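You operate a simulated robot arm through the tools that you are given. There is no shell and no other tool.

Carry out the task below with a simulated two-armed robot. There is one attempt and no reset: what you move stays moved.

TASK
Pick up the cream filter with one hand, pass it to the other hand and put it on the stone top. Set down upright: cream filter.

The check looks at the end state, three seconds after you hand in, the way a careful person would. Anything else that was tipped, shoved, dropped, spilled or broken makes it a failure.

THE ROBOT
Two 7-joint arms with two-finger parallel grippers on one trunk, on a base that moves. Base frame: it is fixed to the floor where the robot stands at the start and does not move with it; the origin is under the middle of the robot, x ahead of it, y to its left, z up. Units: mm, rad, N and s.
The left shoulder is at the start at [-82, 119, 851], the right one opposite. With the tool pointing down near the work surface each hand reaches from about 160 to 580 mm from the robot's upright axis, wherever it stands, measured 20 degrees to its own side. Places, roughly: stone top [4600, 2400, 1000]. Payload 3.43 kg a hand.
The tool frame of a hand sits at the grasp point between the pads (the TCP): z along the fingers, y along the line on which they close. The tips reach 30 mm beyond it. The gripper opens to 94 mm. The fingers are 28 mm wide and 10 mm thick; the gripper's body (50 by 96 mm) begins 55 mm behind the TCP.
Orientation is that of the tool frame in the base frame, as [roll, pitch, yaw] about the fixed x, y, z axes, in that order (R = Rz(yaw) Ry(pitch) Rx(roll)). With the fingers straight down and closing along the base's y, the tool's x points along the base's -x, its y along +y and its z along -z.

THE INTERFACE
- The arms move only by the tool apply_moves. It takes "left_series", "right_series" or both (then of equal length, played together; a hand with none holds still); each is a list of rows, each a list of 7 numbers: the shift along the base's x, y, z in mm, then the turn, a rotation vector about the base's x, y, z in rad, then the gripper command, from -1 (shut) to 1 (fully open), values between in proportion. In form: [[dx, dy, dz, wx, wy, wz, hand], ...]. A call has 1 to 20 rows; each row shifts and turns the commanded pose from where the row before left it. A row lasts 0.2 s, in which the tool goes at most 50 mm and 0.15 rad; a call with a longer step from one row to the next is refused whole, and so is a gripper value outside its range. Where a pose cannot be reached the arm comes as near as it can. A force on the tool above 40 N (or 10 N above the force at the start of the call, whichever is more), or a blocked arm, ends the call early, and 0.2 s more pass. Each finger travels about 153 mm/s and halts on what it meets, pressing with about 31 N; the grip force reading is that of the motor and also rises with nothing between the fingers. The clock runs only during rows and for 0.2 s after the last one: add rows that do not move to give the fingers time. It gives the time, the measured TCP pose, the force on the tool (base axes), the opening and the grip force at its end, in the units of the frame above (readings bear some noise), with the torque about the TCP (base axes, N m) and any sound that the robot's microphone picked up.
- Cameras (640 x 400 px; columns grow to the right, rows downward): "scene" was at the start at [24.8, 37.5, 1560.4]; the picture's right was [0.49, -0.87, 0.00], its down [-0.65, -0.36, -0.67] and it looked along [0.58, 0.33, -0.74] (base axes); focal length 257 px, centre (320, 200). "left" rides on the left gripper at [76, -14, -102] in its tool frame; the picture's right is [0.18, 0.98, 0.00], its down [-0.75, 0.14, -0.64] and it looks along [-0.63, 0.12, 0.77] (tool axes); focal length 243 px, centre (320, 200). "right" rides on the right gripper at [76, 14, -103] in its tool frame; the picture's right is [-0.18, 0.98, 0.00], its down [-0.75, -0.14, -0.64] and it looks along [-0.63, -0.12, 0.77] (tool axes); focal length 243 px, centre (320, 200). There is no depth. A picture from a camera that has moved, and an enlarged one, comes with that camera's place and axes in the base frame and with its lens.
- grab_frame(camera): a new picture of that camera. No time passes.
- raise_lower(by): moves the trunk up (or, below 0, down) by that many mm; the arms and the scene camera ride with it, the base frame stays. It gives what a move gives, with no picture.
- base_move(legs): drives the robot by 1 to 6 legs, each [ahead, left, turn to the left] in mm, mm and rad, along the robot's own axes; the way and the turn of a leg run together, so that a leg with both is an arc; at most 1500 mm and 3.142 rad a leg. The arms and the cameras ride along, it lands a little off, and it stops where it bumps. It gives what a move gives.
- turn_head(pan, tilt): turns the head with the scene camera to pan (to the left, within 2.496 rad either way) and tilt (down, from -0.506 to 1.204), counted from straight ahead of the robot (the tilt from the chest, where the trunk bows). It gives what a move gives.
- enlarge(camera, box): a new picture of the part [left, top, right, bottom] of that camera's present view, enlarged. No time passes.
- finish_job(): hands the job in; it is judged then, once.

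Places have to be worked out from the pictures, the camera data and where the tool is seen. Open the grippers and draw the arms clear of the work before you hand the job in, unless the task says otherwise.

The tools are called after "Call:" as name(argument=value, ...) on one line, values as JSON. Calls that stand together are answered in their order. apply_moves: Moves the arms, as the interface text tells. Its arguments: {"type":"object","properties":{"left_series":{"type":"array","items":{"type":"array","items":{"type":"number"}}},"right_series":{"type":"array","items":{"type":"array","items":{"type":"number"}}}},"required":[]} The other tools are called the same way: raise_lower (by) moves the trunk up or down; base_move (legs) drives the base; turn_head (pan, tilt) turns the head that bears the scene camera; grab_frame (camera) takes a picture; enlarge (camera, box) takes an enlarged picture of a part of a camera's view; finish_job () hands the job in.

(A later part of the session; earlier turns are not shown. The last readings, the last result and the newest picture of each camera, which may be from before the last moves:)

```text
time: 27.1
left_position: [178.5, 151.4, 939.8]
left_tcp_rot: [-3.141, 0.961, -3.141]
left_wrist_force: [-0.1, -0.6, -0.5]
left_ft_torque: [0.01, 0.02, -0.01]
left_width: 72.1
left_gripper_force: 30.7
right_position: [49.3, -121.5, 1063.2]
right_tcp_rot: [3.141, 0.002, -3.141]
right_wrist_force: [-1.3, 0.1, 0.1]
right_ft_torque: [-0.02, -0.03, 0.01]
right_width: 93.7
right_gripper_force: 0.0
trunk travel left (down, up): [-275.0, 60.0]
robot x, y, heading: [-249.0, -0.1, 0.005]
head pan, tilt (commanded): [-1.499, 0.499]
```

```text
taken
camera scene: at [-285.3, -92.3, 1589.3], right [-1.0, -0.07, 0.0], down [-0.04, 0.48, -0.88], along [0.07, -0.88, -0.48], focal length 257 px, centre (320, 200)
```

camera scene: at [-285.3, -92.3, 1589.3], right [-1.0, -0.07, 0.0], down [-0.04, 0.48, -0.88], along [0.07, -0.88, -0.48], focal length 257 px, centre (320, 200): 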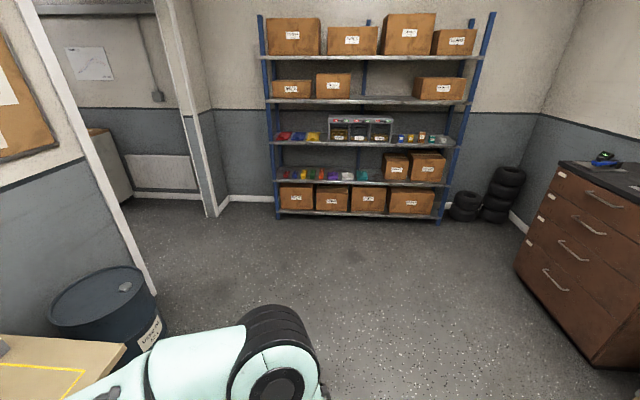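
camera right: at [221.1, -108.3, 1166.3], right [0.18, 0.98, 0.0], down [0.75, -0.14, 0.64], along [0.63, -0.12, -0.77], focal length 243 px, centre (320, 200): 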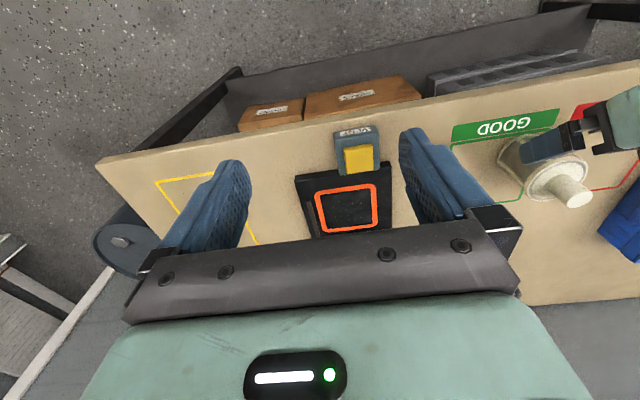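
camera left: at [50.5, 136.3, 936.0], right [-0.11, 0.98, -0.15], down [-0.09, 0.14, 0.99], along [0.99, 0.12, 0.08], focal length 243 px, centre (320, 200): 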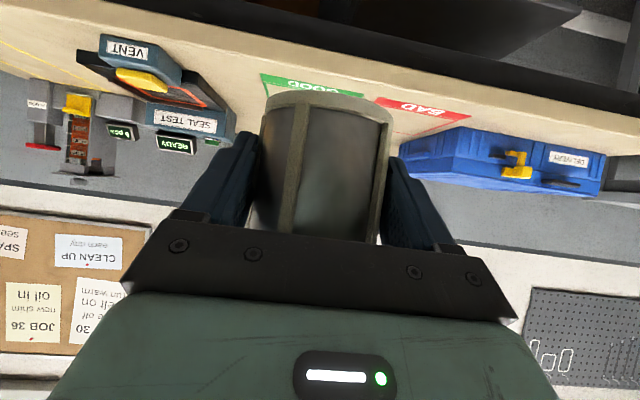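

The doorway lies in the x≈1110–1160 wall between about y≈-1380 and y≈-2500; the drum is at about (535, -670) and the shelf front at y≈-2560. I back up 100 mm more and strafe right until roughly in front of the doorway.

Call:
base_move(legs=[[-100, 0, 0], [0, -950, 0], [0, -900, 0]])

Call:
turn_head(pan=0.0, tilt=0.35)

Call:
grab_frame(camera="scene")

Call:
grab_frame(camera="left")

```text
time: 44.5
left_position: [70.3, -1711.4, 938.1]
left_tcp_rot: [-3.141, 0.96, 3.133]
left_wrist_force: [0.3, 1.1, -0.4]
left_ft_torque: [0.01, 0.03, 0.0]
left_width: 71.8
left_gripper_force: 31.2
right_position: [-61.3, -1981.9, 1064.4]
right_tcp_rot: [3.141, 0.0, 3.132]
right_wrist_force: [-0.5, -0.2, -0.2]
right_ft_torque: [0.01, 0.01, -0.04]
right_width: 94.0
right_gripper_force: 0.0
trunk travel left (down, up): [-275.0, 60.0]
robot x, y, heading: [-355.6, -1855.6, -0.008]
head pan, tilt (commanded): [-1.499, 0.499]
```

```text
time: 46.1
left_position: [70.2, -1711.2, 940.2]
left_tcp_rot: [-3.142, 0.959, 3.132]
left_wrist_force: [-0.3, 0.3, 0.0]
left_ft_torque: [-0.01, -0.03, 0.03]
left_width: 71.8
left_gripper_force: 31.4
right_position: [-62.0, -1983.2, 1063.8]
right_tcp_rot: [-3.141, 0.002, 3.134]
right_wrist_force: [-0.1, 0.1, -0.3]
right_ft_torque: [0.0, -0.01, 0.01]
right_width: 94.0
right_gripper_force: 0.0
trunk travel left (down, up): [-275.0, 60.0]
robot x, y, heading: [-356.6, -1858.5, -0.006]
head pan, tilt (commanded): [0.0, 0.351]
```

```text
taken
camera scene: at [-308.5, -1859.7, 1602.9], right [-0.01, -1.0, 0.0], down [-0.34, 0.0, -0.94], along [0.94, -0.01, -0.34], focal length 257 px, centre (320, 200)
```

scene: 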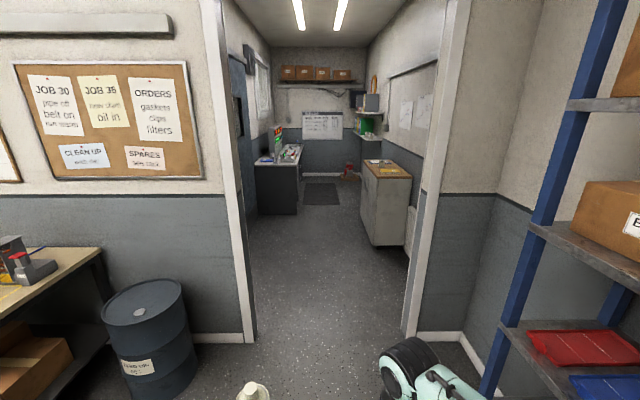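

```text
taken
camera left: at [-57.1, -1724.6, 935.8], right [-0.1, 0.98, -0.15], down [-0.09, 0.14, 0.99], along [0.99, 0.11, 0.08], focal length 243 px, centre (320, 200)
```

left: 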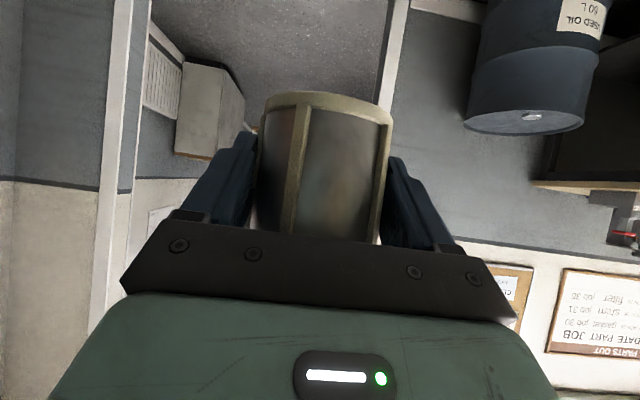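

The doorway is clear: left jamb y≈-1400, right jamb y≈-2498, centre ≈-1948, with a corridor beyond. Before passing I check how far the elbows stick out.

Call:
turn_head(pan=0.9, tilt=1.2)

Call:
grab_frame(camera="scene")

Call:
turn_head(pan=-0.9, tilt=1.2)

Call:
grab_frame(camera="scene")

```text
time: 47.3
left_position: [70.0, -1711.9, 939.2]
left_tcp_rot: [-3.14, 0.961, 3.133]
left_wrist_force: [0.4, 1.3, -1.2]
left_ft_torque: [0.02, -0.01, 0.03]
left_width: 72.0
left_gripper_force: 31.1
right_position: [-62.1, -1981.9, 1064.4]
right_tcp_rot: [3.141, 0.002, 3.134]
right_wrist_force: [0.3, -0.3, -0.2]
right_ft_torque: [0.01, -0.01, -0.02]
right_width: 94.1
right_gripper_force: 0.0
trunk travel left (down, up): [-275.0, 60.0]
robot x, y, heading: [-356.6, -1858.0, -0.011]
head pan, tilt (commanded): [0.901, 1.201]
```

```text
taken
camera scene: at [-366.3, -1815.3, 1535.6], right [0.78, -0.63, 0.0], down [-0.59, -0.72, -0.36], along [0.23, 0.28, -0.93], focal length 257 px, centre (320, 200)
```

scene: 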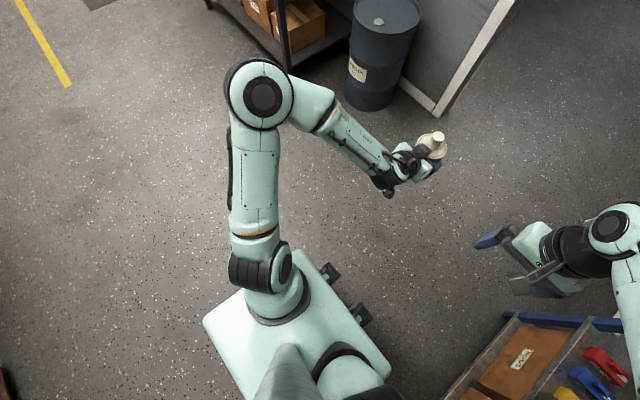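

```text
time: 49.1
left_position: [71.1, -1710.0, 939.8]
left_tcp_rot: [-3.14, 0.959, 3.134]
left_wrist_force: [0.0, 0.7, -0.7]
left_ft_torque: [0.02, -0.03, -0.03]
left_width: 71.7
left_gripper_force: 30.9
right_position: [-62.0, -1982.8, 1063.9]
right_tcp_rot: [-3.141, 0.001, 3.134]
right_wrist_force: [-0.4, -0.7, -0.4]
right_ft_torque: [0.01, 0.02, 0.06]
right_width: 94.1
right_gripper_force: 0.1
trunk travel left (down, up): [-275.0, 60.0]
robot x, y, heading: [-358.8, -1858.8, -0.005]
head pan, tilt (commanded): [-0.901, 1.201]
```

```text
taken
camera scene: at [-367.2, -1902.8, 1535.6], right [-0.79, -0.61, 0.0], down [-0.57, 0.74, -0.36], along [0.22, -0.29, -0.93], focal length 257 px, centre (320, 200)
```

scene: 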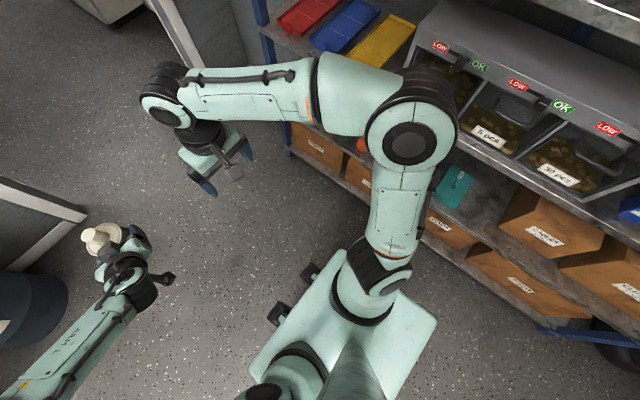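

Elbows reach about +515 mm left and -425 mm right. I stretch both hands a bit forward and down to draw the elbows in, then look again.

Call:
apply_moves(left_series=[[15, -3, -10, 0, 0, 0, -1], [15, -3, -10, 0, 0, 0, -1], [15, -3, -10, 0, 0, 0, -1], [15, -3, -10, 0, 0, 0, -1], [15, -3, -10, 0, 0, 0, -1], [0, 0, 0, 0, 0, 0, -1]], right_series=[[15, 0, -15, 0, 0, 0, 1], [15, 0, -15, 0, 0, 0, 1], [15, 0, -15, 0, 0, 0, 1], [15, 0, -15, 0, 0, 0, 1], [15, 0, -15, 0, 0, 0, 1], [0, 0, 0, 0, 0, 0, 1]])

Call:
grab_frame(camera="scene")

Call:
turn_head(pan=0.9, tilt=1.2)

Call:
grab_frame(camera="scene")

```text
time: 50.5
left_position: [146.4, -1726.1, 890.4]
left_tcp_rot: [-3.141, 0.96, 3.134]
left_wrist_force: [-0.8, 0.0, -1.0]
left_ft_torque: [-0.01, 0.04, 0.02]
left_width: 71.7
left_gripper_force: 30.8
right_position: [13.0, -1982.4, 989.0]
right_tcp_rot: [-3.141, 0.002, 3.132]
right_wrist_force: [-0.3, -0.9, -0.8]
right_ft_torque: [0.03, 0.01, 0.0]
right_width: 94.0
right_gripper_force: 0.0
trunk travel left (down, up): [-275.0, 60.0]
robot x, y, heading: [-357.5, -1852.8, -0.006]
head pan, tilt (commanded): [-0.901, 1.201]
```

```text
taken
camera scene: at [-367.9, -1903.0, 1535.5], right [-0.79, -0.61, 0.0], down [-0.57, 0.74, -0.36], along [0.22, -0.29, -0.93], focal length 257 px, centre (320, 200)
```

scene: 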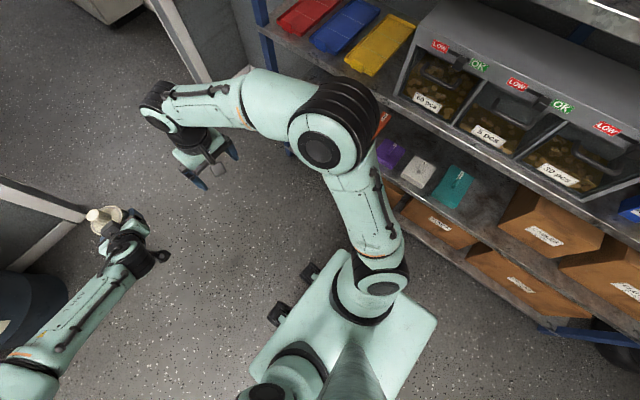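

```text
time: 52.3
left_position: [146.2, -1726.7, 889.9]
left_tcp_rot: [3.141, 0.961, 3.133]
left_wrist_force: [0.4, -0.7, -0.9]
left_ft_torque: [0.0, -0.01, 0.02]
left_width: 71.8
left_gripper_force: 31.1
right_position: [13.1, -1982.6, 989.5]
right_tcp_rot: [3.142, 0.003, 3.133]
right_wrist_force: [-0.2, -0.9, 0.9]
right_ft_torque: [0.01, 0.0, 0.0]
right_width: 94.1
right_gripper_force: 0.0
trunk travel left (down, up): [-275.0, 60.0]
robot x, y, heading: [-357.9, -1855.6, -0.01]
head pan, tilt (commanded): [0.901, 1.201]
```

```text
taken
camera scene: at [-366.4, -1815.3, 1535.5], right [0.78, -0.63, 0.0], down [-0.59, -0.72, -0.36], along [0.23, 0.28, -0.93], focal length 257 px, centre (320, 200)
```

scene: 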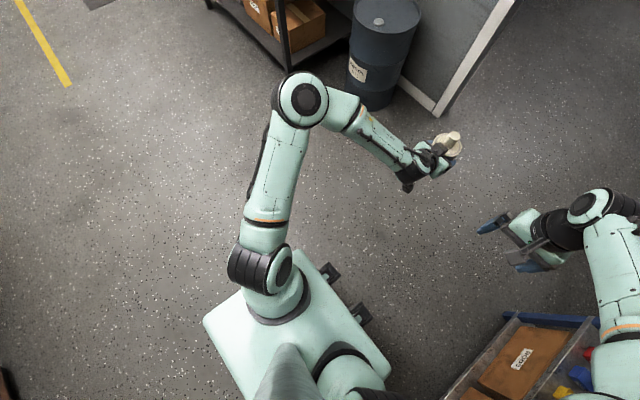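

Both elbows are tucked in now (about +480 / -355). I shift right to y≈-2013 to centre that span in the doorway and drive up to just before it.

Call:
base_move(legs=[[0, -157, 0.008], [800, 0, 0]])

Call:
turn_head(pan=0.0, tilt=0.7)

Call:
grab_frame(camera="scene")

```text
time: 58.1
left_position: [941.8, -1880.6, 889.2]
left_tcp_rot: [3.141, 0.96, 3.138]
left_wrist_force: [0.1, -0.2, -1.3]
left_ft_torque: [0.02, 0.03, -0.01]
left_width: 71.7
left_gripper_force: 31.1
right_position: [808.4, -2137.0, 990.4]
right_tcp_rot: [3.142, 0.001, 3.139]
right_wrist_force: [0.2, 0.6, -0.1]
right_ft_torque: [-0.06, -0.02, 0.01]
right_width: 94.2
right_gripper_force: 0.1
trunk travel left (down, up): [-275.0, 60.0]
robot x, y, heading: [439.7, -2014.5, -0.001]
head pan, tilt (commanded): [0.901, 1.201]
```

```text
time: 59.3
left_position: [941.2, -1880.4, 889.6]
left_tcp_rot: [3.142, 0.96, 3.137]
left_wrist_force: [-0.1, 0.0, -1.7]
left_ft_torque: [0.02, -0.02, 0.01]
left_width: 71.7
left_gripper_force: 31.0
right_position: [808.9, -2135.9, 988.7]
right_tcp_rot: [-3.139, 0.003, 3.139]
right_wrist_force: [-0.4, -0.2, 0.5]
right_ft_torque: [-0.02, 0.01, -0.01]
right_width: 93.9
right_gripper_force: 0.0
trunk travel left (down, up): [-275.0, 60.0]
robot x, y, heading: [437.5, -2016.0, -0.001]
head pan, tilt (commanded): [0.0, 0.7]
```

```text
taken
camera scene: at [478.5, -2015.7, 1571.5], right [0.0, -1.0, 0.0], down [-0.64, 0.0, -0.76], along [0.76, 0.0, -0.64], focal length 257 px, centre (320, 200)
```

scene: 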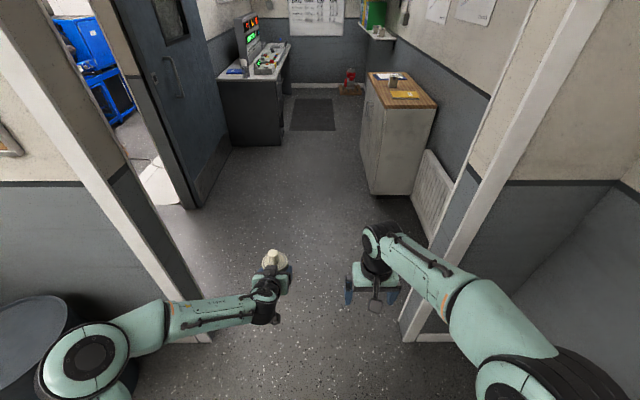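

Good margins on both jambs, and there is a second doorway on the corridor's left with a bright room behind it, likely holding the stone top. I drive through this doorway to about x≈1750 and look left.

Call:
base_move(legs=[[1300, 20, 0.0]])

Call:
turn_head(pan=1.2, tilt=0.4)

Call:
grab_frame(camera="scene")

Call:
turn_head(pan=0.3, tilt=0.4)

Call:
grab_frame(camera="scene")

```text
time: 65.8
left_position: [2227.3, -1853.3, 890.1]
left_tcp_rot: [3.139, 0.961, -3.135]
left_wrist_force: [0.0, 1.2, 0.1]
left_ft_torque: [-0.01, -0.01, -0.04]
left_width: 71.8
left_gripper_force: 30.8
right_position: [2097.3, -2112.3, 989.3]
right_tcp_rot: [-3.141, 0.003, -3.134]
right_wrist_force: [-0.3, -0.6, -0.2]
right_ft_torque: [-0.01, -0.02, 0.01]
right_width: 94.3
right_gripper_force: 0.0
trunk travel left (down, up): [-275.0, 60.0]
robot x, y, heading: [1726.9, -1994.4, 0.001]
head pan, tilt (commanded): [0.0, 0.7]
```

```text
time: 67.2
left_position: [2227.5, -1852.6, 889.8]
left_tcp_rot: [3.141, 0.961, -3.134]
left_wrist_force: [-0.3, 0.2, -1.0]
left_ft_torque: [-0.07, 0.0, 0.01]
left_width: 71.6
left_gripper_force: 31.0
right_position: [2096.3, -2112.5, 989.6]
right_tcp_rot: [-3.141, 0.004, -3.134]
right_wrist_force: [0.5, 0.1, 0.1]
right_ft_torque: [-0.01, 0.02, 0.01]
right_width: 94.0
right_gripper_force: 0.0
trunk travel left (down, up): [-275.0, 60.0]
robot x, y, heading: [1722.8, -1993.4, -0.001]
head pan, tilt (commanded): [1.201, 0.4]
```

```text
taken
camera scene: at [1714.4, -1908.2, 1598.4], right [0.93, -0.36, 0.0], down [-0.14, -0.36, -0.92], along [0.33, 0.86, -0.39], focal length 257 px, centre (320, 200)
```

scene: 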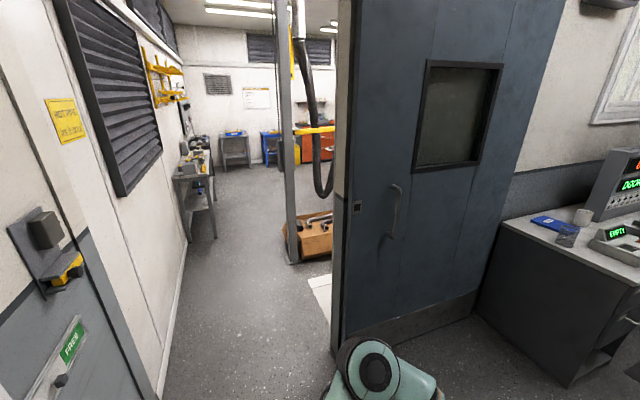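

```text
time: 68.4
left_position: [2226.8, -1854.1, 889.4]
left_tcp_rot: [3.141, 0.959, -3.135]
left_wrist_force: [1.0, 0.6, -0.9]
left_ft_torque: [0.01, -0.01, -0.01]
left_width: 72.0
left_gripper_force: 30.8
right_position: [2097.5, -2110.3, 989.0]
right_tcp_rot: [-3.142, 0.002, -3.135]
right_wrist_force: [-0.4, -0.5, -0.3]
right_ft_torque: [-0.02, 0.04, 0.01]
right_width: 94.1
right_gripper_force: 0.1
trunk travel left (down, up): [-275.0, 60.0]
robot x, y, heading: [1722.5, -1995.9, 0.007]
head pan, tilt (commanded): [0.3, 0.4]
```

```text
taken
camera scene: at [1769.7, -1966.7, 1598.4], right [0.3, -0.95, 0.0], down [-0.37, -0.12, -0.92], along [0.88, 0.28, -0.39], focal length 257 px, centre (320, 200)
```

scene: 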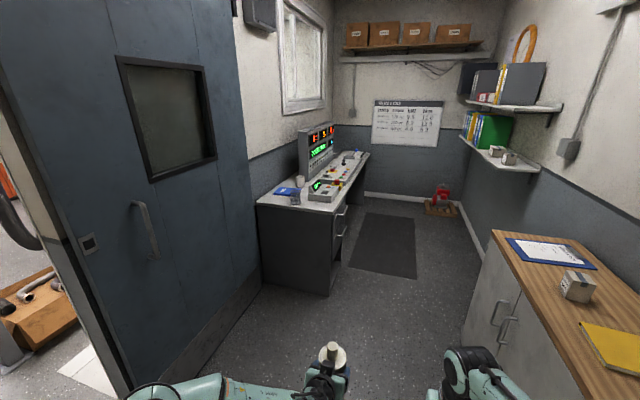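

The second opening (sliding door) runs from x≈1222 to x≈2218 at y≈-880, leading to a big workshop room. I move to the middle of the corridor end and turn left to face it.

Call:
base_move(legs=[[90, 150, 0], [0, 0, 1.5708]])

Call:
turn_head(pan=0.0, tilt=0.6)

Call:
grab_frame(camera="scene")

Call:
turn_head(pan=0.0, tilt=0.15)

Call:
grab_frame(camera="scene")

```text
time: 74.2
left_position: [1684.1, -1333.1, 890.7]
left_tcp_rot: [-3.141, 0.959, -1.582]
left_wrist_force: [0.9, -0.2, -0.7]
left_ft_torque: [-0.03, -0.02, -0.01]
left_width: 71.6
left_gripper_force: 31.2
right_position: [1939.0, -1466.7, 989.4]
right_tcp_rot: [-3.141, 0.003, -1.581]
right_wrist_force: [0.6, -0.1, -0.2]
right_ft_torque: [-0.02, -0.04, -0.03]
right_width: 94.2
right_gripper_force: 0.0
trunk travel left (down, up): [-275.0, 60.0]
robot x, y, heading: [1815.6, -1836.5, 1.556]
head pan, tilt (commanded): [0.3, 0.4]
```

```text
time: 75.0
left_position: [1683.3, -1332.2, 889.3]
left_tcp_rot: [-3.141, 0.96, -1.584]
left_wrist_force: [0.2, 0.2, -0.5]
left_ft_torque: [0.01, 0.04, 0.03]
left_width: 71.8
left_gripper_force: 30.9
right_position: [1938.6, -1467.3, 989.3]
right_tcp_rot: [-3.142, 0.003, -1.581]
right_wrist_force: [-0.4, 0.5, 0.7]
right_ft_torque: [-0.02, 0.02, -0.04]
right_width: 94.1
right_gripper_force: 0.0
trunk travel left (down, up): [-275.0, 60.0]
robot x, y, heading: [1815.1, -1840.3, 1.557]
head pan, tilt (commanded): [0.0, 0.6]
```

```text
taken
camera scene: at [1814.6, -1794.2, 1580.2], right [1.0, -0.01, 0.0], down [-0.01, -0.56, -0.83], along [0.01, 0.83, -0.56], focal length 257 px, centre (320, 200)
```

scene: 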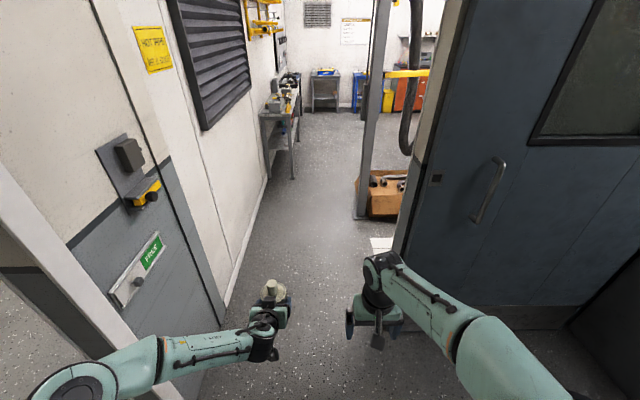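

```text
time: 75.9
left_position: [1683.4, -1333.2, 890.1]
left_tcp_rot: [3.141, 0.959, -1.583]
left_wrist_force: [-0.7, 0.6, -0.9]
left_ft_torque: [0.0, 0.04, 0.01]
left_width: 71.5
left_gripper_force: 31.5
right_position: [1939.4, -1467.1, 989.2]
right_tcp_rot: [3.14, 0.0, -1.581]
right_wrist_force: [0.1, -0.2, -0.3]
right_ft_torque: [-0.06, 0.01, -0.03]
right_width: 94.0
right_gripper_force: 0.0
trunk travel left (down, up): [-275.0, 60.0]
robot x, y, heading: [1818.8, -1836.0, 1.554]
head pan, tilt (commanded): [0.0, 0.15]
```

```text
taken
camera scene: at [1814.7, -1789.8, 1621.6], right [1.0, -0.01, 0.0], down [0.0, -0.15, -0.99], along [0.01, 0.99, -0.15], focal length 257 px, centre (320, 200)
```

scene: 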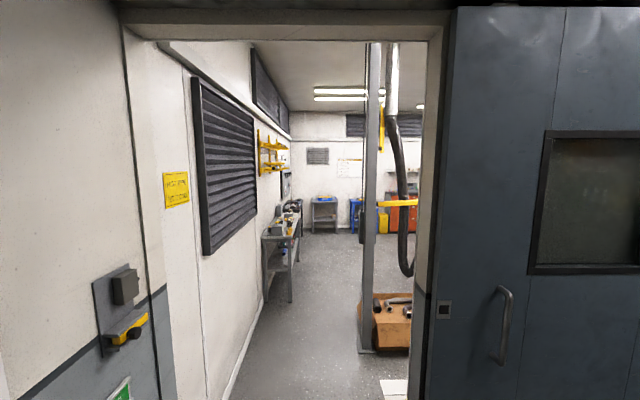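

Clear opening is roughly x≈1252…2222 (970 mm). I stretch the left hand a further 90 mm ahead (now along +y) to pull its elbow in more, and check it.

Call:
apply_moves(left_series=[[0, 15, -7, 0, 0, 0, -1], [0, 15, -7, 0, 0, 0, -1], [0, 15, -7, 0, 0, 0, -1], [0, 15, -7, 0, 0, 0, -1], [0, 15, -7, 0, 0, 0, -1], [0, 15, -5, 0, 0, 0, -1], [0, 0, 0, 0, 0, 0, -1]])

Call:
turn_head(pan=0.7, tilt=1.1)

Call:
grab_frame(camera="scene")

Call:
turn_head(pan=-0.7, tilt=1.1)

Call:
grab_frame(camera="scene")

```text
time: 77.5
left_position: [1683.2, -1242.7, 850.6]
left_tcp_rot: [3.14, 0.959, -1.582]
left_wrist_force: [-0.3, 0.6, -0.2]
left_ft_torque: [-0.02, 0.0, 0.01]
left_width: 71.7
left_gripper_force: 31.6
right_position: [1940.0, -1466.2, 990.2]
right_tcp_rot: [3.141, 0.0, -1.58]
right_wrist_force: [0.1, 0.5, 1.0]
right_ft_torque: [0.01, 0.01, -0.02]
right_width: 94.0
right_gripper_force: 0.1
trunk travel left (down, up): [-275.0, 60.0]
robot x, y, heading: [1812.3, -1839.2, 1.564]
head pan, tilt (commanded): [0.0, 0.15]
```

```text
time: 78.7
left_position: [1684.4, -1242.7, 849.7]
left_tcp_rot: [3.141, 0.96, -1.582]
left_wrist_force: [0.3, 0.2, -1.6]
left_ft_torque: [-0.04, 0.01, 0.01]
left_width: 71.3
left_gripper_force: 30.8
right_position: [1940.3, -1466.9, 989.3]
right_tcp_rot: [-3.141, 0.001, -1.582]
right_wrist_force: [0.2, -0.3, 0.2]
right_ft_torque: [-0.02, -0.06, 0.01]
right_width: 94.1
right_gripper_force: 0.0
trunk travel left (down, up): [-275.0, 60.0]
robot x, y, heading: [1814.1, -1838.6, 1.561]
head pan, tilt (commanded): [0.7, 1.1]
```

```text
taken
camera scene: at [1773.6, -1833.7, 1541.6], right [0.77, 0.63, 0.0], down [0.57, -0.69, -0.45], along [-0.29, 0.35, -0.89], focal length 257 px, centre (320, 200)
```

scene: 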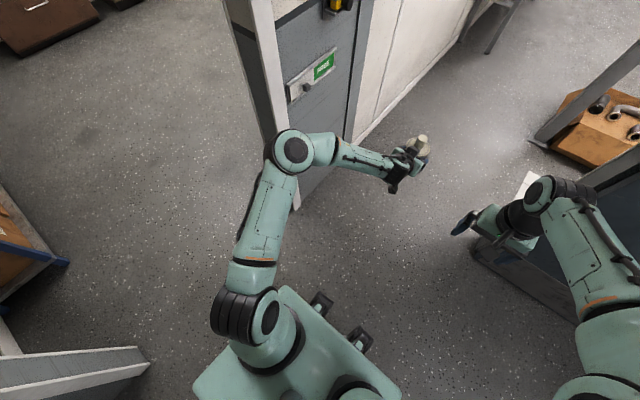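

```text
time: 80.3
left_position: [1685.3, -1244.1, 850.1]
left_tcp_rot: [3.142, 0.961, -1.583]
left_wrist_force: [0.3, 1.1, -1.6]
left_ft_torque: [0.0, 0.02, 0.01]
left_width: 71.4
left_gripper_force: 31.1
right_position: [1939.2, -1467.1, 988.9]
right_tcp_rot: [-3.14, 0.003, -1.58]
right_wrist_force: [0.0, 0.2, -0.4]
right_ft_torque: [-0.01, -0.01, 0.03]
right_width: 94.1
right_gripper_force: 0.1
trunk travel left (down, up): [-275.0, 60.0]
robot x, y, heading: [1816.7, -1840.1, 1.559]
head pan, tilt (commanded): [-0.7, 1.1]
```

```text
taken
camera scene: at [1854.8, -1834.7, 1541.5], right [0.76, -0.65, 0.0], down [-0.58, -0.68, -0.45], along [0.3, 0.34, -0.89], focal length 257 px, centre (320, 200)
```

scene: 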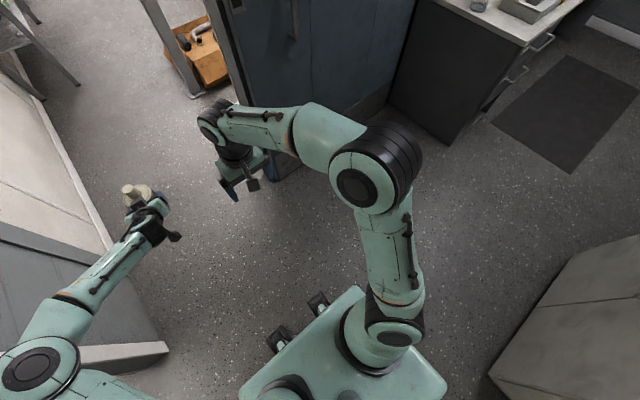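

With realistic elbow size the robot now spans only about -270…+380 mm, giving ~150 mm margin each side. I line up at x≈1793 and drive ahead through the opening.

Call:
base_move(legs=[[0, 22, 0.01], [1400, 0, 0]])

Call:
turn_head(pan=-0.7, tilt=0.25)

Call:
grab_frame(camera="scene")

Call:
turn_head(pan=0.1, tilt=0.35)

Call:
grab_frame(camera="scene")

```text
time: 87.6
left_position: [1650.5, 130.4, 849.3]
left_tcp_rot: [3.141, 0.96, -1.565]
left_wrist_force: [0.2, -0.1, -2.3]
left_ft_torque: [0.0, 0.02, 0.03]
left_width: 71.7
left_gripper_force: 30.9
right_position: [1908.3, -87.5, 988.8]
right_tcp_rot: [-3.14, 0.002, -1.565]
right_wrist_force: [0.0, 0.0, -0.1]
right_ft_torque: [-0.01, -0.02, 0.0]
right_width: 93.9
right_gripper_force: 0.0
trunk travel left (down, up): [-275.0, 60.0]
robot x, y, heading: [1788.1, -460.1, 1.579]
head pan, tilt (commanded): [-0.7, 1.1]
```

```text
time: 88.8
left_position: [1650.0, 131.5, 849.5]
left_tcp_rot: [3.141, 0.959, -1.565]
left_wrist_force: [0.7, 0.7, -0.3]
left_ft_torque: [0.0, -0.04, -0.01]
left_width: 71.6
left_gripper_force: 30.3
right_position: [1908.9, -86.7, 988.9]
right_tcp_rot: [-3.141, 0.001, -1.566]
right_wrist_force: [0.7, 0.2, 0.4]
right_ft_torque: [0.02, -0.04, 0.02]
right_width: 94.1
right_gripper_force: 0.1
trunk travel left (down, up): [-275.0, 60.0]
robot x, y, heading: [1791.1, -459.7, 1.574]
head pan, tilt (commanded): [-0.7, 0.25]
```

```text
taken
camera scene: at [1849.9, -433.5, 1612.3], right [0.77, -0.64, 0.0], down [-0.16, -0.19, -0.97], along [0.62, 0.74, -0.25], focal length 257 px, centre (320, 200)
```

scene: 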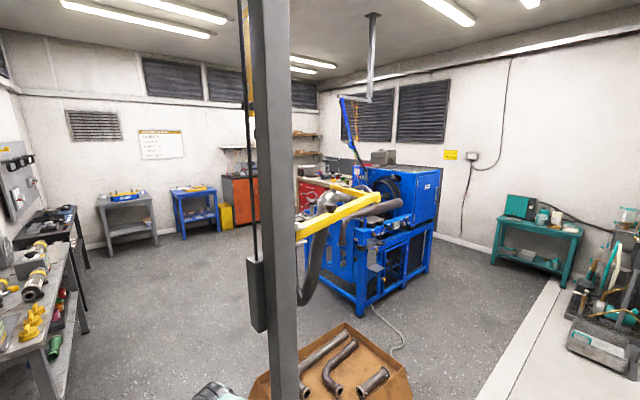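

```text
time: 89.9
left_position: [1650.3, 131.9, 849.8]
left_tcp_rot: [3.141, 0.959, -1.565]
left_wrist_force: [0.3, 1.1, -0.8]
left_ft_torque: [0.0, -0.01, 0.02]
left_width: 71.4
left_gripper_force: 31.2
right_position: [1909.4, -87.6, 988.7]
right_tcp_rot: [3.141, 0.002, -1.564]
right_wrist_force: [-0.1, 1.1, 0.3]
right_ft_torque: [-0.02, -0.02, 0.01]
right_width: 93.7
right_gripper_force: 0.0
trunk travel left (down, up): [-275.0, 60.0]
robot x, y, heading: [1786.3, -459.0, 1.574]
head pan, tilt (commanded): [0.099, 0.351]
```

```text
taken
camera scene: at [1780.5, -412.6, 1602.9], right [0.99, 0.1, 0.0], down [0.04, -0.34, -0.94], along [-0.1, 0.93, -0.34], focal length 257 px, centre (320, 200)
```

scene: 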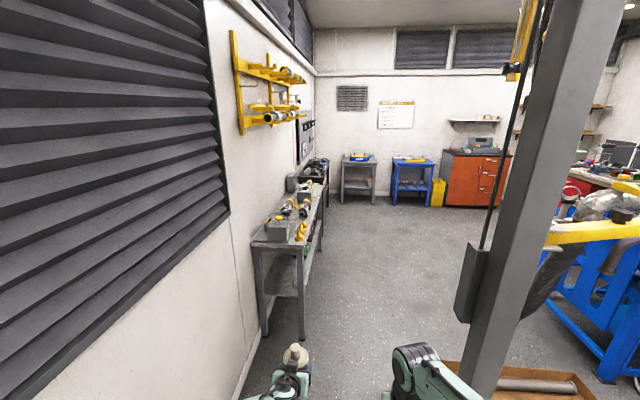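

I'm in the big workshop. The stone top should project near pixel (339,175) of the rightward view, behind the blue test stand; I look there again with enlargement.

Call:
turn_head(pan=-0.7, tilt=0.3)

Call:
enlarge(camera="scene", box=[230, 100, 430, 225])

Call:
enlarge(camera="scene", box=[0, 100, 240, 250])

```text
time: 91.1
left_position: [1649.7, 132.3, 850.0]
left_tcp_rot: [-3.142, 0.961, -1.565]
left_wrist_force: [0.2, -1.2, -0.8]
left_ft_torque: [0.0, -0.06, -0.02]
left_width: 71.6
left_gripper_force: 31.2
right_position: [1909.2, -88.2, 988.5]
right_tcp_rot: [-3.142, 0.001, -1.564]
right_wrist_force: [0.4, 0.0, 0.3]
right_ft_torque: [0.0, -0.01, -0.02]
right_width: 93.7
right_gripper_force: 0.1
trunk travel left (down, up): [-275.0, 60.0]
robot x, y, heading: [1792.6, -461.6, 1.58]
head pan, tilt (commanded): [-0.7, 0.3]
```

```text
3.20 times, centred on (330, 162) of scene
camera zoom: at [1849.8, -433.4, 1607.6], right [0.77, -0.64, 0.0], down [-0.19, -0.23, -0.96], along [0.61, 0.73, -0.3], focal length 823 px, centre (288, 320)
```

zoom: 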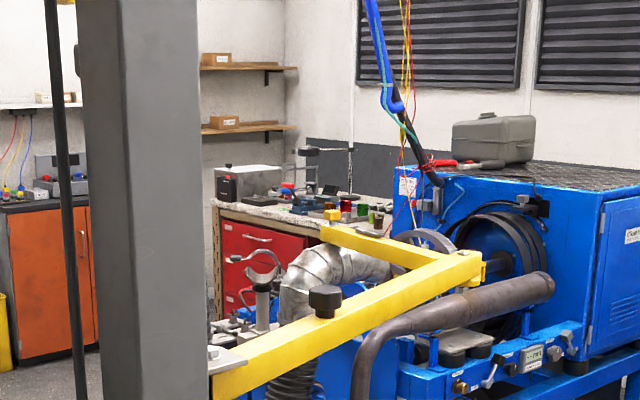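

```text
2.67 times, centred on (120, 175) of scene
camera zoom: at [1849.8, -433.4, 1607.6], right [0.77, -0.64, 0.0], down [-0.19, -0.23, -0.96], along [0.61, 0.73, -0.3], focal length 686 px, centre (853, 267)
```

zoom: 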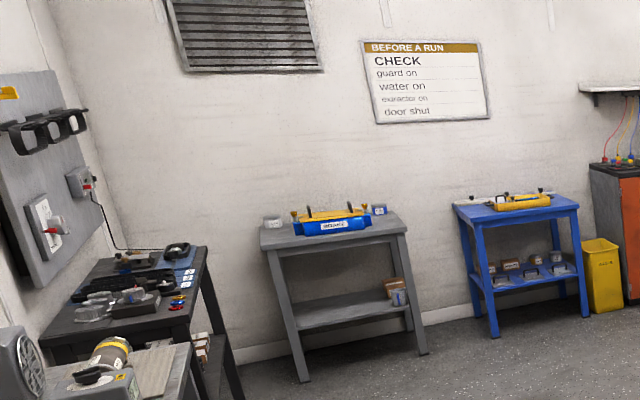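

The stone top is the speckled counter over red drawers in the far corner beyond the blue test stand. The post stands near (2220, 200) and the left bench begins near y≈950, so I drive ahead to y≈450 and turn 45° right.

Call:
base_move(legs=[[910, 0, 0], [0, 0, -0.785]])

Call:
turn_head(pan=0.0, tilt=0.35)

Call:
grab_frame(camera="scene")

Call:
turn_head(pan=-0.6, tilt=0.5)

Call:
grab_frame(camera="scene")

```text
time: 97.9
left_position: [2105.6, 972.3, 849.7]
left_tcp_rot: [-3.141, 0.96, -2.353]
left_wrist_force: [0.4, -0.2, 0.1]
left_ft_torque: [0.01, 0.01, 0.0]
left_width: 71.6
left_gripper_force: 31.0
right_position: [2132.9, 633.2, 988.5]
right_tcp_rot: [-3.141, 0.002, -2.352]
right_wrist_force: [-0.9, -0.9, 0.7]
right_ft_torque: [-0.03, 0.0, -0.03]
right_width: 94.0
right_gripper_force: 0.0
trunk travel left (down, up): [-275.0, 60.0]
robot x, y, heading: [1784.8, 458.8, 0.789]
head pan, tilt (commanded): [-0.7, 0.3]
```

```text
time: 99.0
left_position: [2106.7, 973.1, 849.6]
left_tcp_rot: [-3.141, 0.96, -2.353]
left_wrist_force: [-0.2, 0.0, -0.7]
left_ft_torque: [0.02, 0.0, 0.03]
left_width: 71.6
left_gripper_force: 30.8
right_position: [2133.2, 633.6, 990.1]
right_tcp_rot: [-3.141, 0.002, -2.353]
right_wrist_force: [0.3, -0.5, 0.9]
right_ft_torque: [-0.01, 0.04, 0.02]
right_width: 94.1
right_gripper_force: 0.0
trunk travel left (down, up): [-275.0, 60.0]
robot x, y, heading: [1784.9, 455.8, 0.782]
head pan, tilt (commanded): [0.0, 0.351]
```

```text
taken
camera scene: at [1819.8, 489.5, 1602.9], right [0.71, -0.71, 0.0], down [-0.24, -0.24, -0.94], along [0.66, 0.67, -0.34], focal length 257 px, centre (320, 200)
```

scene: 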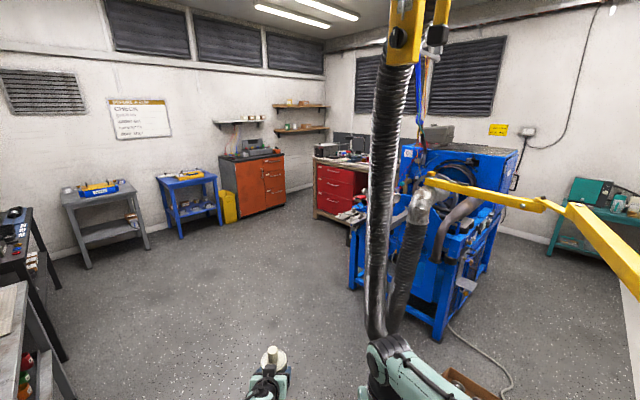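

```text
time: 100.0
left_position: [2105.5, 971.9, 849.9]
left_tcp_rot: [-3.141, 0.959, -2.354]
left_wrist_force: [0.2, -0.2, -0.2]
left_ft_torque: [-0.04, 0.0, 0.0]
left_width: 71.4
left_gripper_force: 30.8
right_position: [2132.5, 634.8, 989.9]
right_tcp_rot: [3.14, 0.002, -2.354]
right_wrist_force: [0.3, 0.1, -0.6]
right_ft_torque: [0.01, 0.0, -0.03]
right_width: 94.0
right_gripper_force: 0.0
trunk travel left (down, up): [-275.0, 60.0]
robot x, y, heading: [1783.2, 453.0, 0.789]
head pan, tilt (commanded): [-0.6, 0.499]
```

```text
taken
camera scene: at [1843.5, 440.6, 1589.3], right [0.19, -0.98, 0.0], down [-0.47, -0.09, -0.88], along [0.86, 0.16, -0.48], focal length 257 px, centre (320, 200)
```

scene: 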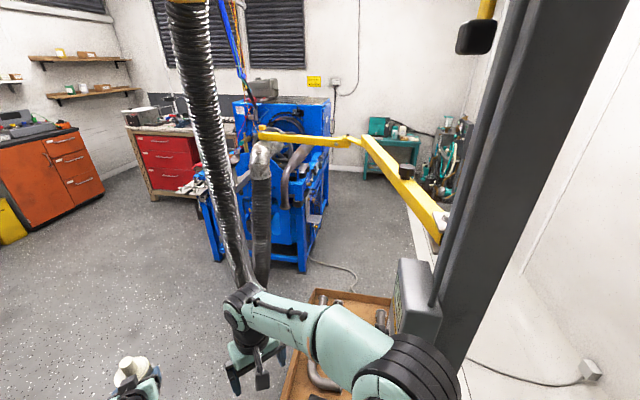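

Map so far: hanging hose near (2940, 1110), test stand x≈3420–4770, y≈870–1650, counter front near x≈4330 running up to y≈3100. I drive diagonally forward-left, well clear of the hose, to about (2300, 1700).

Call:
base_move(legs=[[1244, 516, 0]])

Call:
turn_head(pan=-0.4, tilt=0.35)

Call:
grab_frame(camera="scene")

Call:
enlarge(camera="scene", box=[220, 100, 420, 225])

```text
time: 106.8
left_position: [2635.2, 2226.8, 850.5]
left_tcp_rot: [-3.141, 0.96, -2.365]
left_wrist_force: [0.7, 0.3, -1.4]
left_ft_torque: [-0.03, 0.01, -0.01]
left_width: 71.5
left_gripper_force: 30.4
right_position: [2658.5, 1887.5, 989.1]
right_tcp_rot: [-3.14, 0.002, -2.364]
right_wrist_force: [-0.6, -0.4, 0.3]
right_ft_torque: [-0.01, 0.0, 0.02]
right_width: 93.9
right_gripper_force: 0.1
trunk travel left (down, up): [-275.0, 60.0]
robot x, y, heading: [2305.1, 1715.2, 0.771]
head pan, tilt (commanded): [-0.6, 0.499]
```

```text
time: 107.5
left_position: [2636.7, 2226.2, 849.7]
left_tcp_rot: [3.141, 0.96, -2.366]
left_wrist_force: [-0.7, -0.9, -1.3]
left_ft_torque: [-0.01, 0.04, -0.02]
left_width: 71.7
left_gripper_force: 30.4
right_position: [2657.2, 1888.1, 989.1]
right_tcp_rot: [3.141, 0.002, -2.368]
right_wrist_force: [0.1, -0.1, 0.1]
right_ft_torque: [-0.01, 0.0, 0.03]
right_width: 94.2
right_gripper_force: 0.0
trunk travel left (down, up): [-275.0, 60.0]
robot x, y, heading: [2309.4, 1711.7, 0.775]
head pan, tilt (commanded): [-0.4, 0.351]
```

```text
taken
camera scene: at [2363.0, 1715.9, 1602.9], right [0.37, -0.93, 0.0], down [-0.32, -0.13, -0.94], along [0.87, 0.34, -0.34], focal length 257 px, centre (320, 200)
```

scene: 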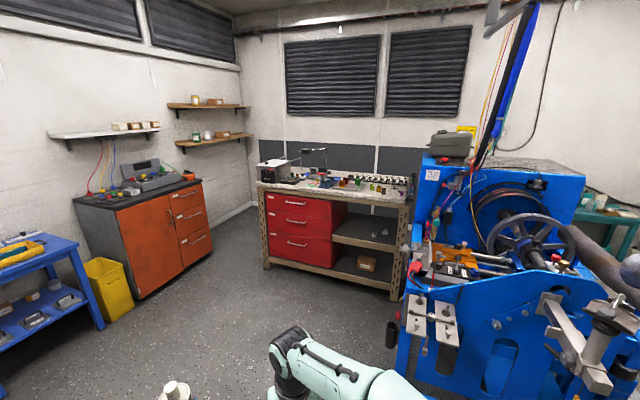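

```text
3.20 times, centred on (320, 162) of scene
camera zoom: at [2363.0, 1715.9, 1602.9], right [0.37, -0.93, 0.0], down [-0.32, -0.13, -0.94], along [0.87, 0.34, -0.34], focal length 823 px, centre (320, 320)
```

zoom: 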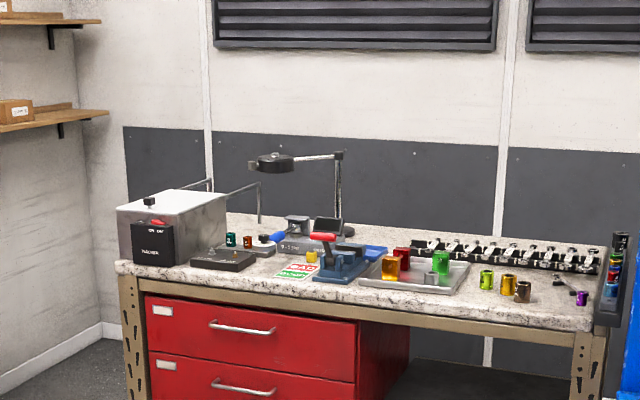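

The counter is clear to see: stone top spans roughly x 4130–4700, y 1790–2990, with tools on parts of it. I drive to about (3450, 2400) and face it squarely.

Call:
base_move(legs=[[1298, -306, 0], [0, 0, -0.775]])

Call:
turn_head(pan=0.0, tilt=0.5)

Call:
grab_frame(camera="scene")

Call:
enlarge(camera="scene", box=[120, 80, 520, 270])

```text
time: 116.1
left_position: [4005.4, 2559.2, 849.1]
left_tcp_rot: [-3.141, 0.962, -3.111]
left_wrist_force: [0.9, 0.4, -0.9]
left_ft_torque: [-0.03, 0.04, 0.0]
left_width: 71.3
left_gripper_force: 30.8
right_position: [3792.8, 2293.5, 988.9]
right_tcp_rot: [-3.141, 0.002, -3.109]
right_wrist_force: [0.1, -0.8, -0.4]
right_ft_torque: [0.0, 0.02, 0.02]
right_width: 94.1
right_gripper_force: 0.0
trunk travel left (down, up): [-275.0, 60.0]
robot x, y, heading: [3416.2, 2404.2, 0.03]
head pan, tilt (commanded): [-0.4, 0.351]
```

```text
time: 117.0
left_position: [4006.9, 2558.4, 849.2]
left_tcp_rot: [3.14, 0.96, -3.108]
left_wrist_force: [0.8, -0.4, -1.0]
left_ft_torque: [-0.01, -0.01, 0.02]
left_width: 71.6
left_gripper_force: 30.4
right_position: [3795.7, 2293.8, 988.5]
right_tcp_rot: [3.14, 0.002, -3.108]
right_wrist_force: [-0.6, 0.3, -0.4]
right_ft_torque: [-0.01, 0.03, 0.03]
right_width: 93.9
right_gripper_force: 0.1
trunk travel left (down, up): [-275.0, 60.0]
robot x, y, heading: [3419.4, 2397.5, 0.032]
head pan, tilt (commanded): [0.0, 0.499]
```

```text
taken
camera scene: at [3465.5, 2402.7, 1589.3], right [0.03, -1.0, 0.0], down [-0.48, -0.01, -0.88], along [0.88, 0.03, -0.48], focal length 257 px, centre (320, 200)
```

scene: 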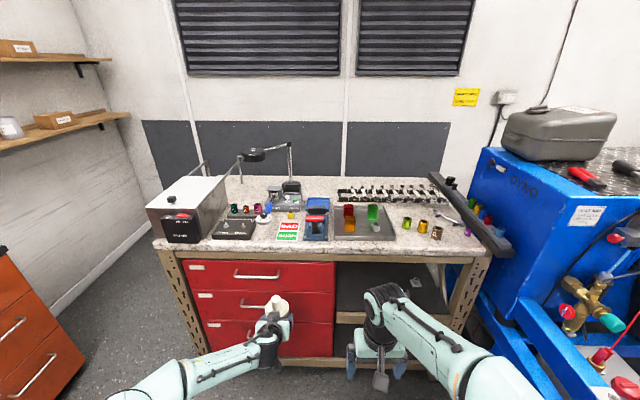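

```text
1.60 times, centred on (320, 175) of scene
camera zoom: at [3465.5, 2402.7, 1589.3], right [0.03, -1.0, 0.0], down [-0.48, -0.01, -0.88], along [0.88, 0.03, -0.48], focal length 411 px, centre (320, 240)
```

zoom: 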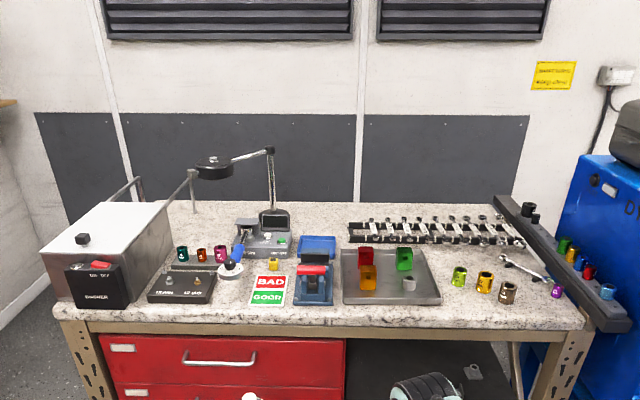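

The stone top looks to be at z≈920 with its front edge near x≈4290; free spots exist in front of and behind the row of small jars. Before approaching I do the handover here in free space: first bring the left hand back toward the robot's middle.

Call:
apply_moves(left_series=[[-17, -9, 1, 0, 0, 0, -1], [-17, -9, 1, 0, 0, 0, -1], [-17, -9, 1, 0, 0, 0, -1], [-17, -9, 1, 0, 0, 0, -1], [-17, -9, 1, 0, 0, 0, -1], [-17, -9, 1, 0, 0, 0, -1], [-17, -9, 1, 0, 0, 0, -1], [-17, -9, 1, 0, 0, 0, -1], [-17, -9, 1, 0, 0, 0, -1], [-16, -7, 1, 0, 0, 0, -1], [0, 0, 0, 0, 0, 0, -1]], right_series=[[0, 0, 8, 0, 0, 0, 1], [0, 0, 8, 0, 0, 0, 1], [0, 0, 8, 0, 0, 0, 1], [0, 0, 8, 0, 0, 0, 1], [0, 0, 8, 0, 0, 0, 1], [0, 0, 8, 0, 0, 0, 1], [0, 0, 8, 0, 0, 0, 1], [0, 0, 4, 0, 0, 0, 1], [0, 0, 0, 0, 0, 0, 1], [0, 0, 0, 0, 0, 0, 1], [0, 0, 0, 0, 0, 0, 1]])

Call:
turn_head(pan=0.0, tilt=1.0)

Call:
grab_frame(camera="scene")

Call:
grab_frame(camera="right")

```text
time: 119.4
left_position: [3838.9, 2470.6, 859.9]
left_tcp_rot: [3.141, 0.959, -3.108]
left_wrist_force: [0.8, -1.2, -0.1]
left_ft_torque: [-0.04, 0.03, -0.02]
left_width: 71.4
left_gripper_force: 30.9
right_position: [3793.6, 2291.6, 1049.6]
right_tcp_rot: [-3.141, 0.003, -3.107]
right_wrist_force: [0.5, 0.5, 0.9]
right_ft_torque: [0.01, 0.0, 0.0]
right_width: 93.7
right_gripper_force: 0.0
trunk travel left (down, up): [-275.0, 60.0]
robot x, y, heading: [3419.0, 2400.6, 0.027]
head pan, tilt (commanded): [0.0, 0.499]
```

```text
time: 120.3
left_position: [3837.4, 2470.0, 860.4]
left_tcp_rot: [3.142, 0.96, -3.11]
left_wrist_force: [-0.1, 0.2, -0.7]
left_ft_torque: [0.01, 0.02, -0.01]
left_width: 71.5
left_gripper_force: 31.4
right_position: [3794.9, 2292.7, 1048.5]
right_tcp_rot: [3.141, 0.002, -3.109]
right_wrist_force: [1.5, 0.6, 0.3]
right_ft_torque: [-0.01, -0.01, -0.02]
right_width: 94.1
right_gripper_force: 0.0
trunk travel left (down, up): [-275.0, 60.0]
robot x, y, heading: [3418.5, 2405.7, 0.028]
head pan, tilt (commanded): [0.0, 1.0]
```

```text
taken
camera scene: at [3444.2, 2402.1, 1548.2], right [0.03, -1.0, 0.0], down [-0.84, -0.03, -0.54], along [0.54, 0.02, -0.84], focal length 257 px, centre (320, 200)
```

scene: 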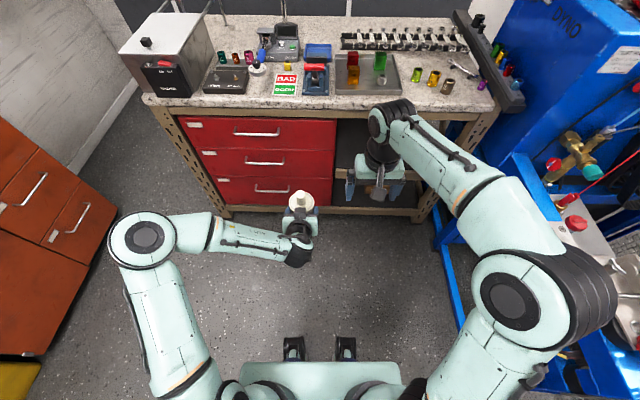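

```text
taken
camera right: at [3718.8, 2303.5, 1152.0], right [0.15, 0.99, 0.0], down [0.76, -0.12, 0.64], along [0.64, -0.1, -0.77], focal length 243 px, centre (320, 200)
```

right: 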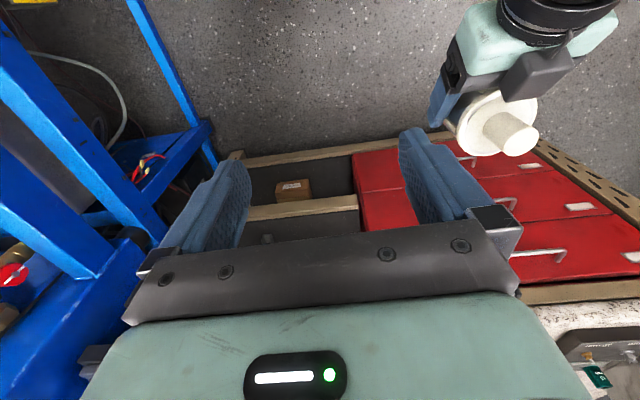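

Both hands are clear of each other. I enlarge both views to fix the nozzle tip position for the right hand.

Call:
enlarge(camera="scene", box=[260, 170, 350, 270])

Call:
enlarge(camera="right", box=[400, 40, 600, 200])

```text
4.00 times, centred on (305, 220) of scene
camera zoom: at [3444.2, 2402.1, 1548.2], right [0.03, -1.0, 0.0], down [-0.84, -0.03, -0.54], along [0.54, 0.02, -0.84], focal length 1029 px, centre (380, 120)
```

zoom: 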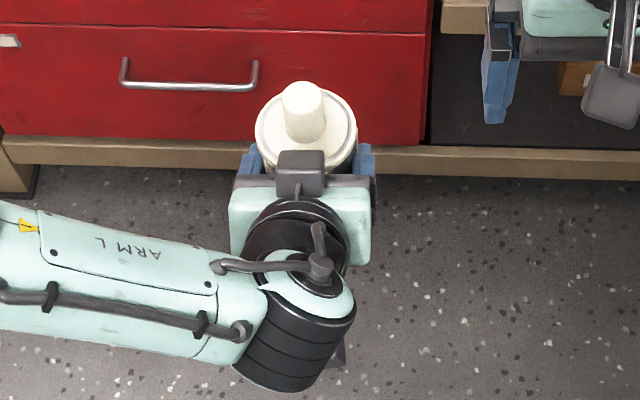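

```text
2.50 times, centred on (500, 120) of right
camera zoom: at [3718.8, 2303.5, 1152.0], right [0.15, 0.99, 0.0], down [0.76, -0.12, 0.64], along [0.64, -0.1, -0.77], focal length 606 px, centre (-130, 400)
```

zoom: 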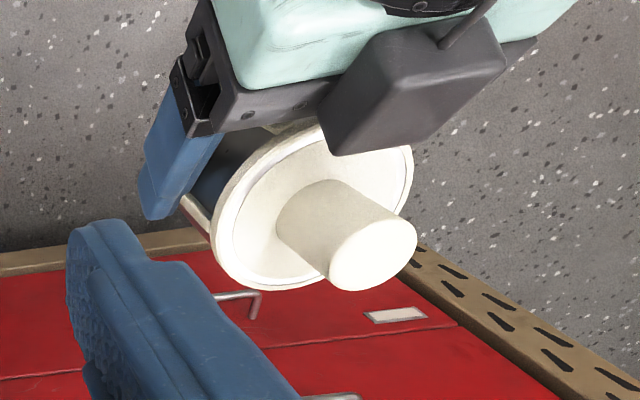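

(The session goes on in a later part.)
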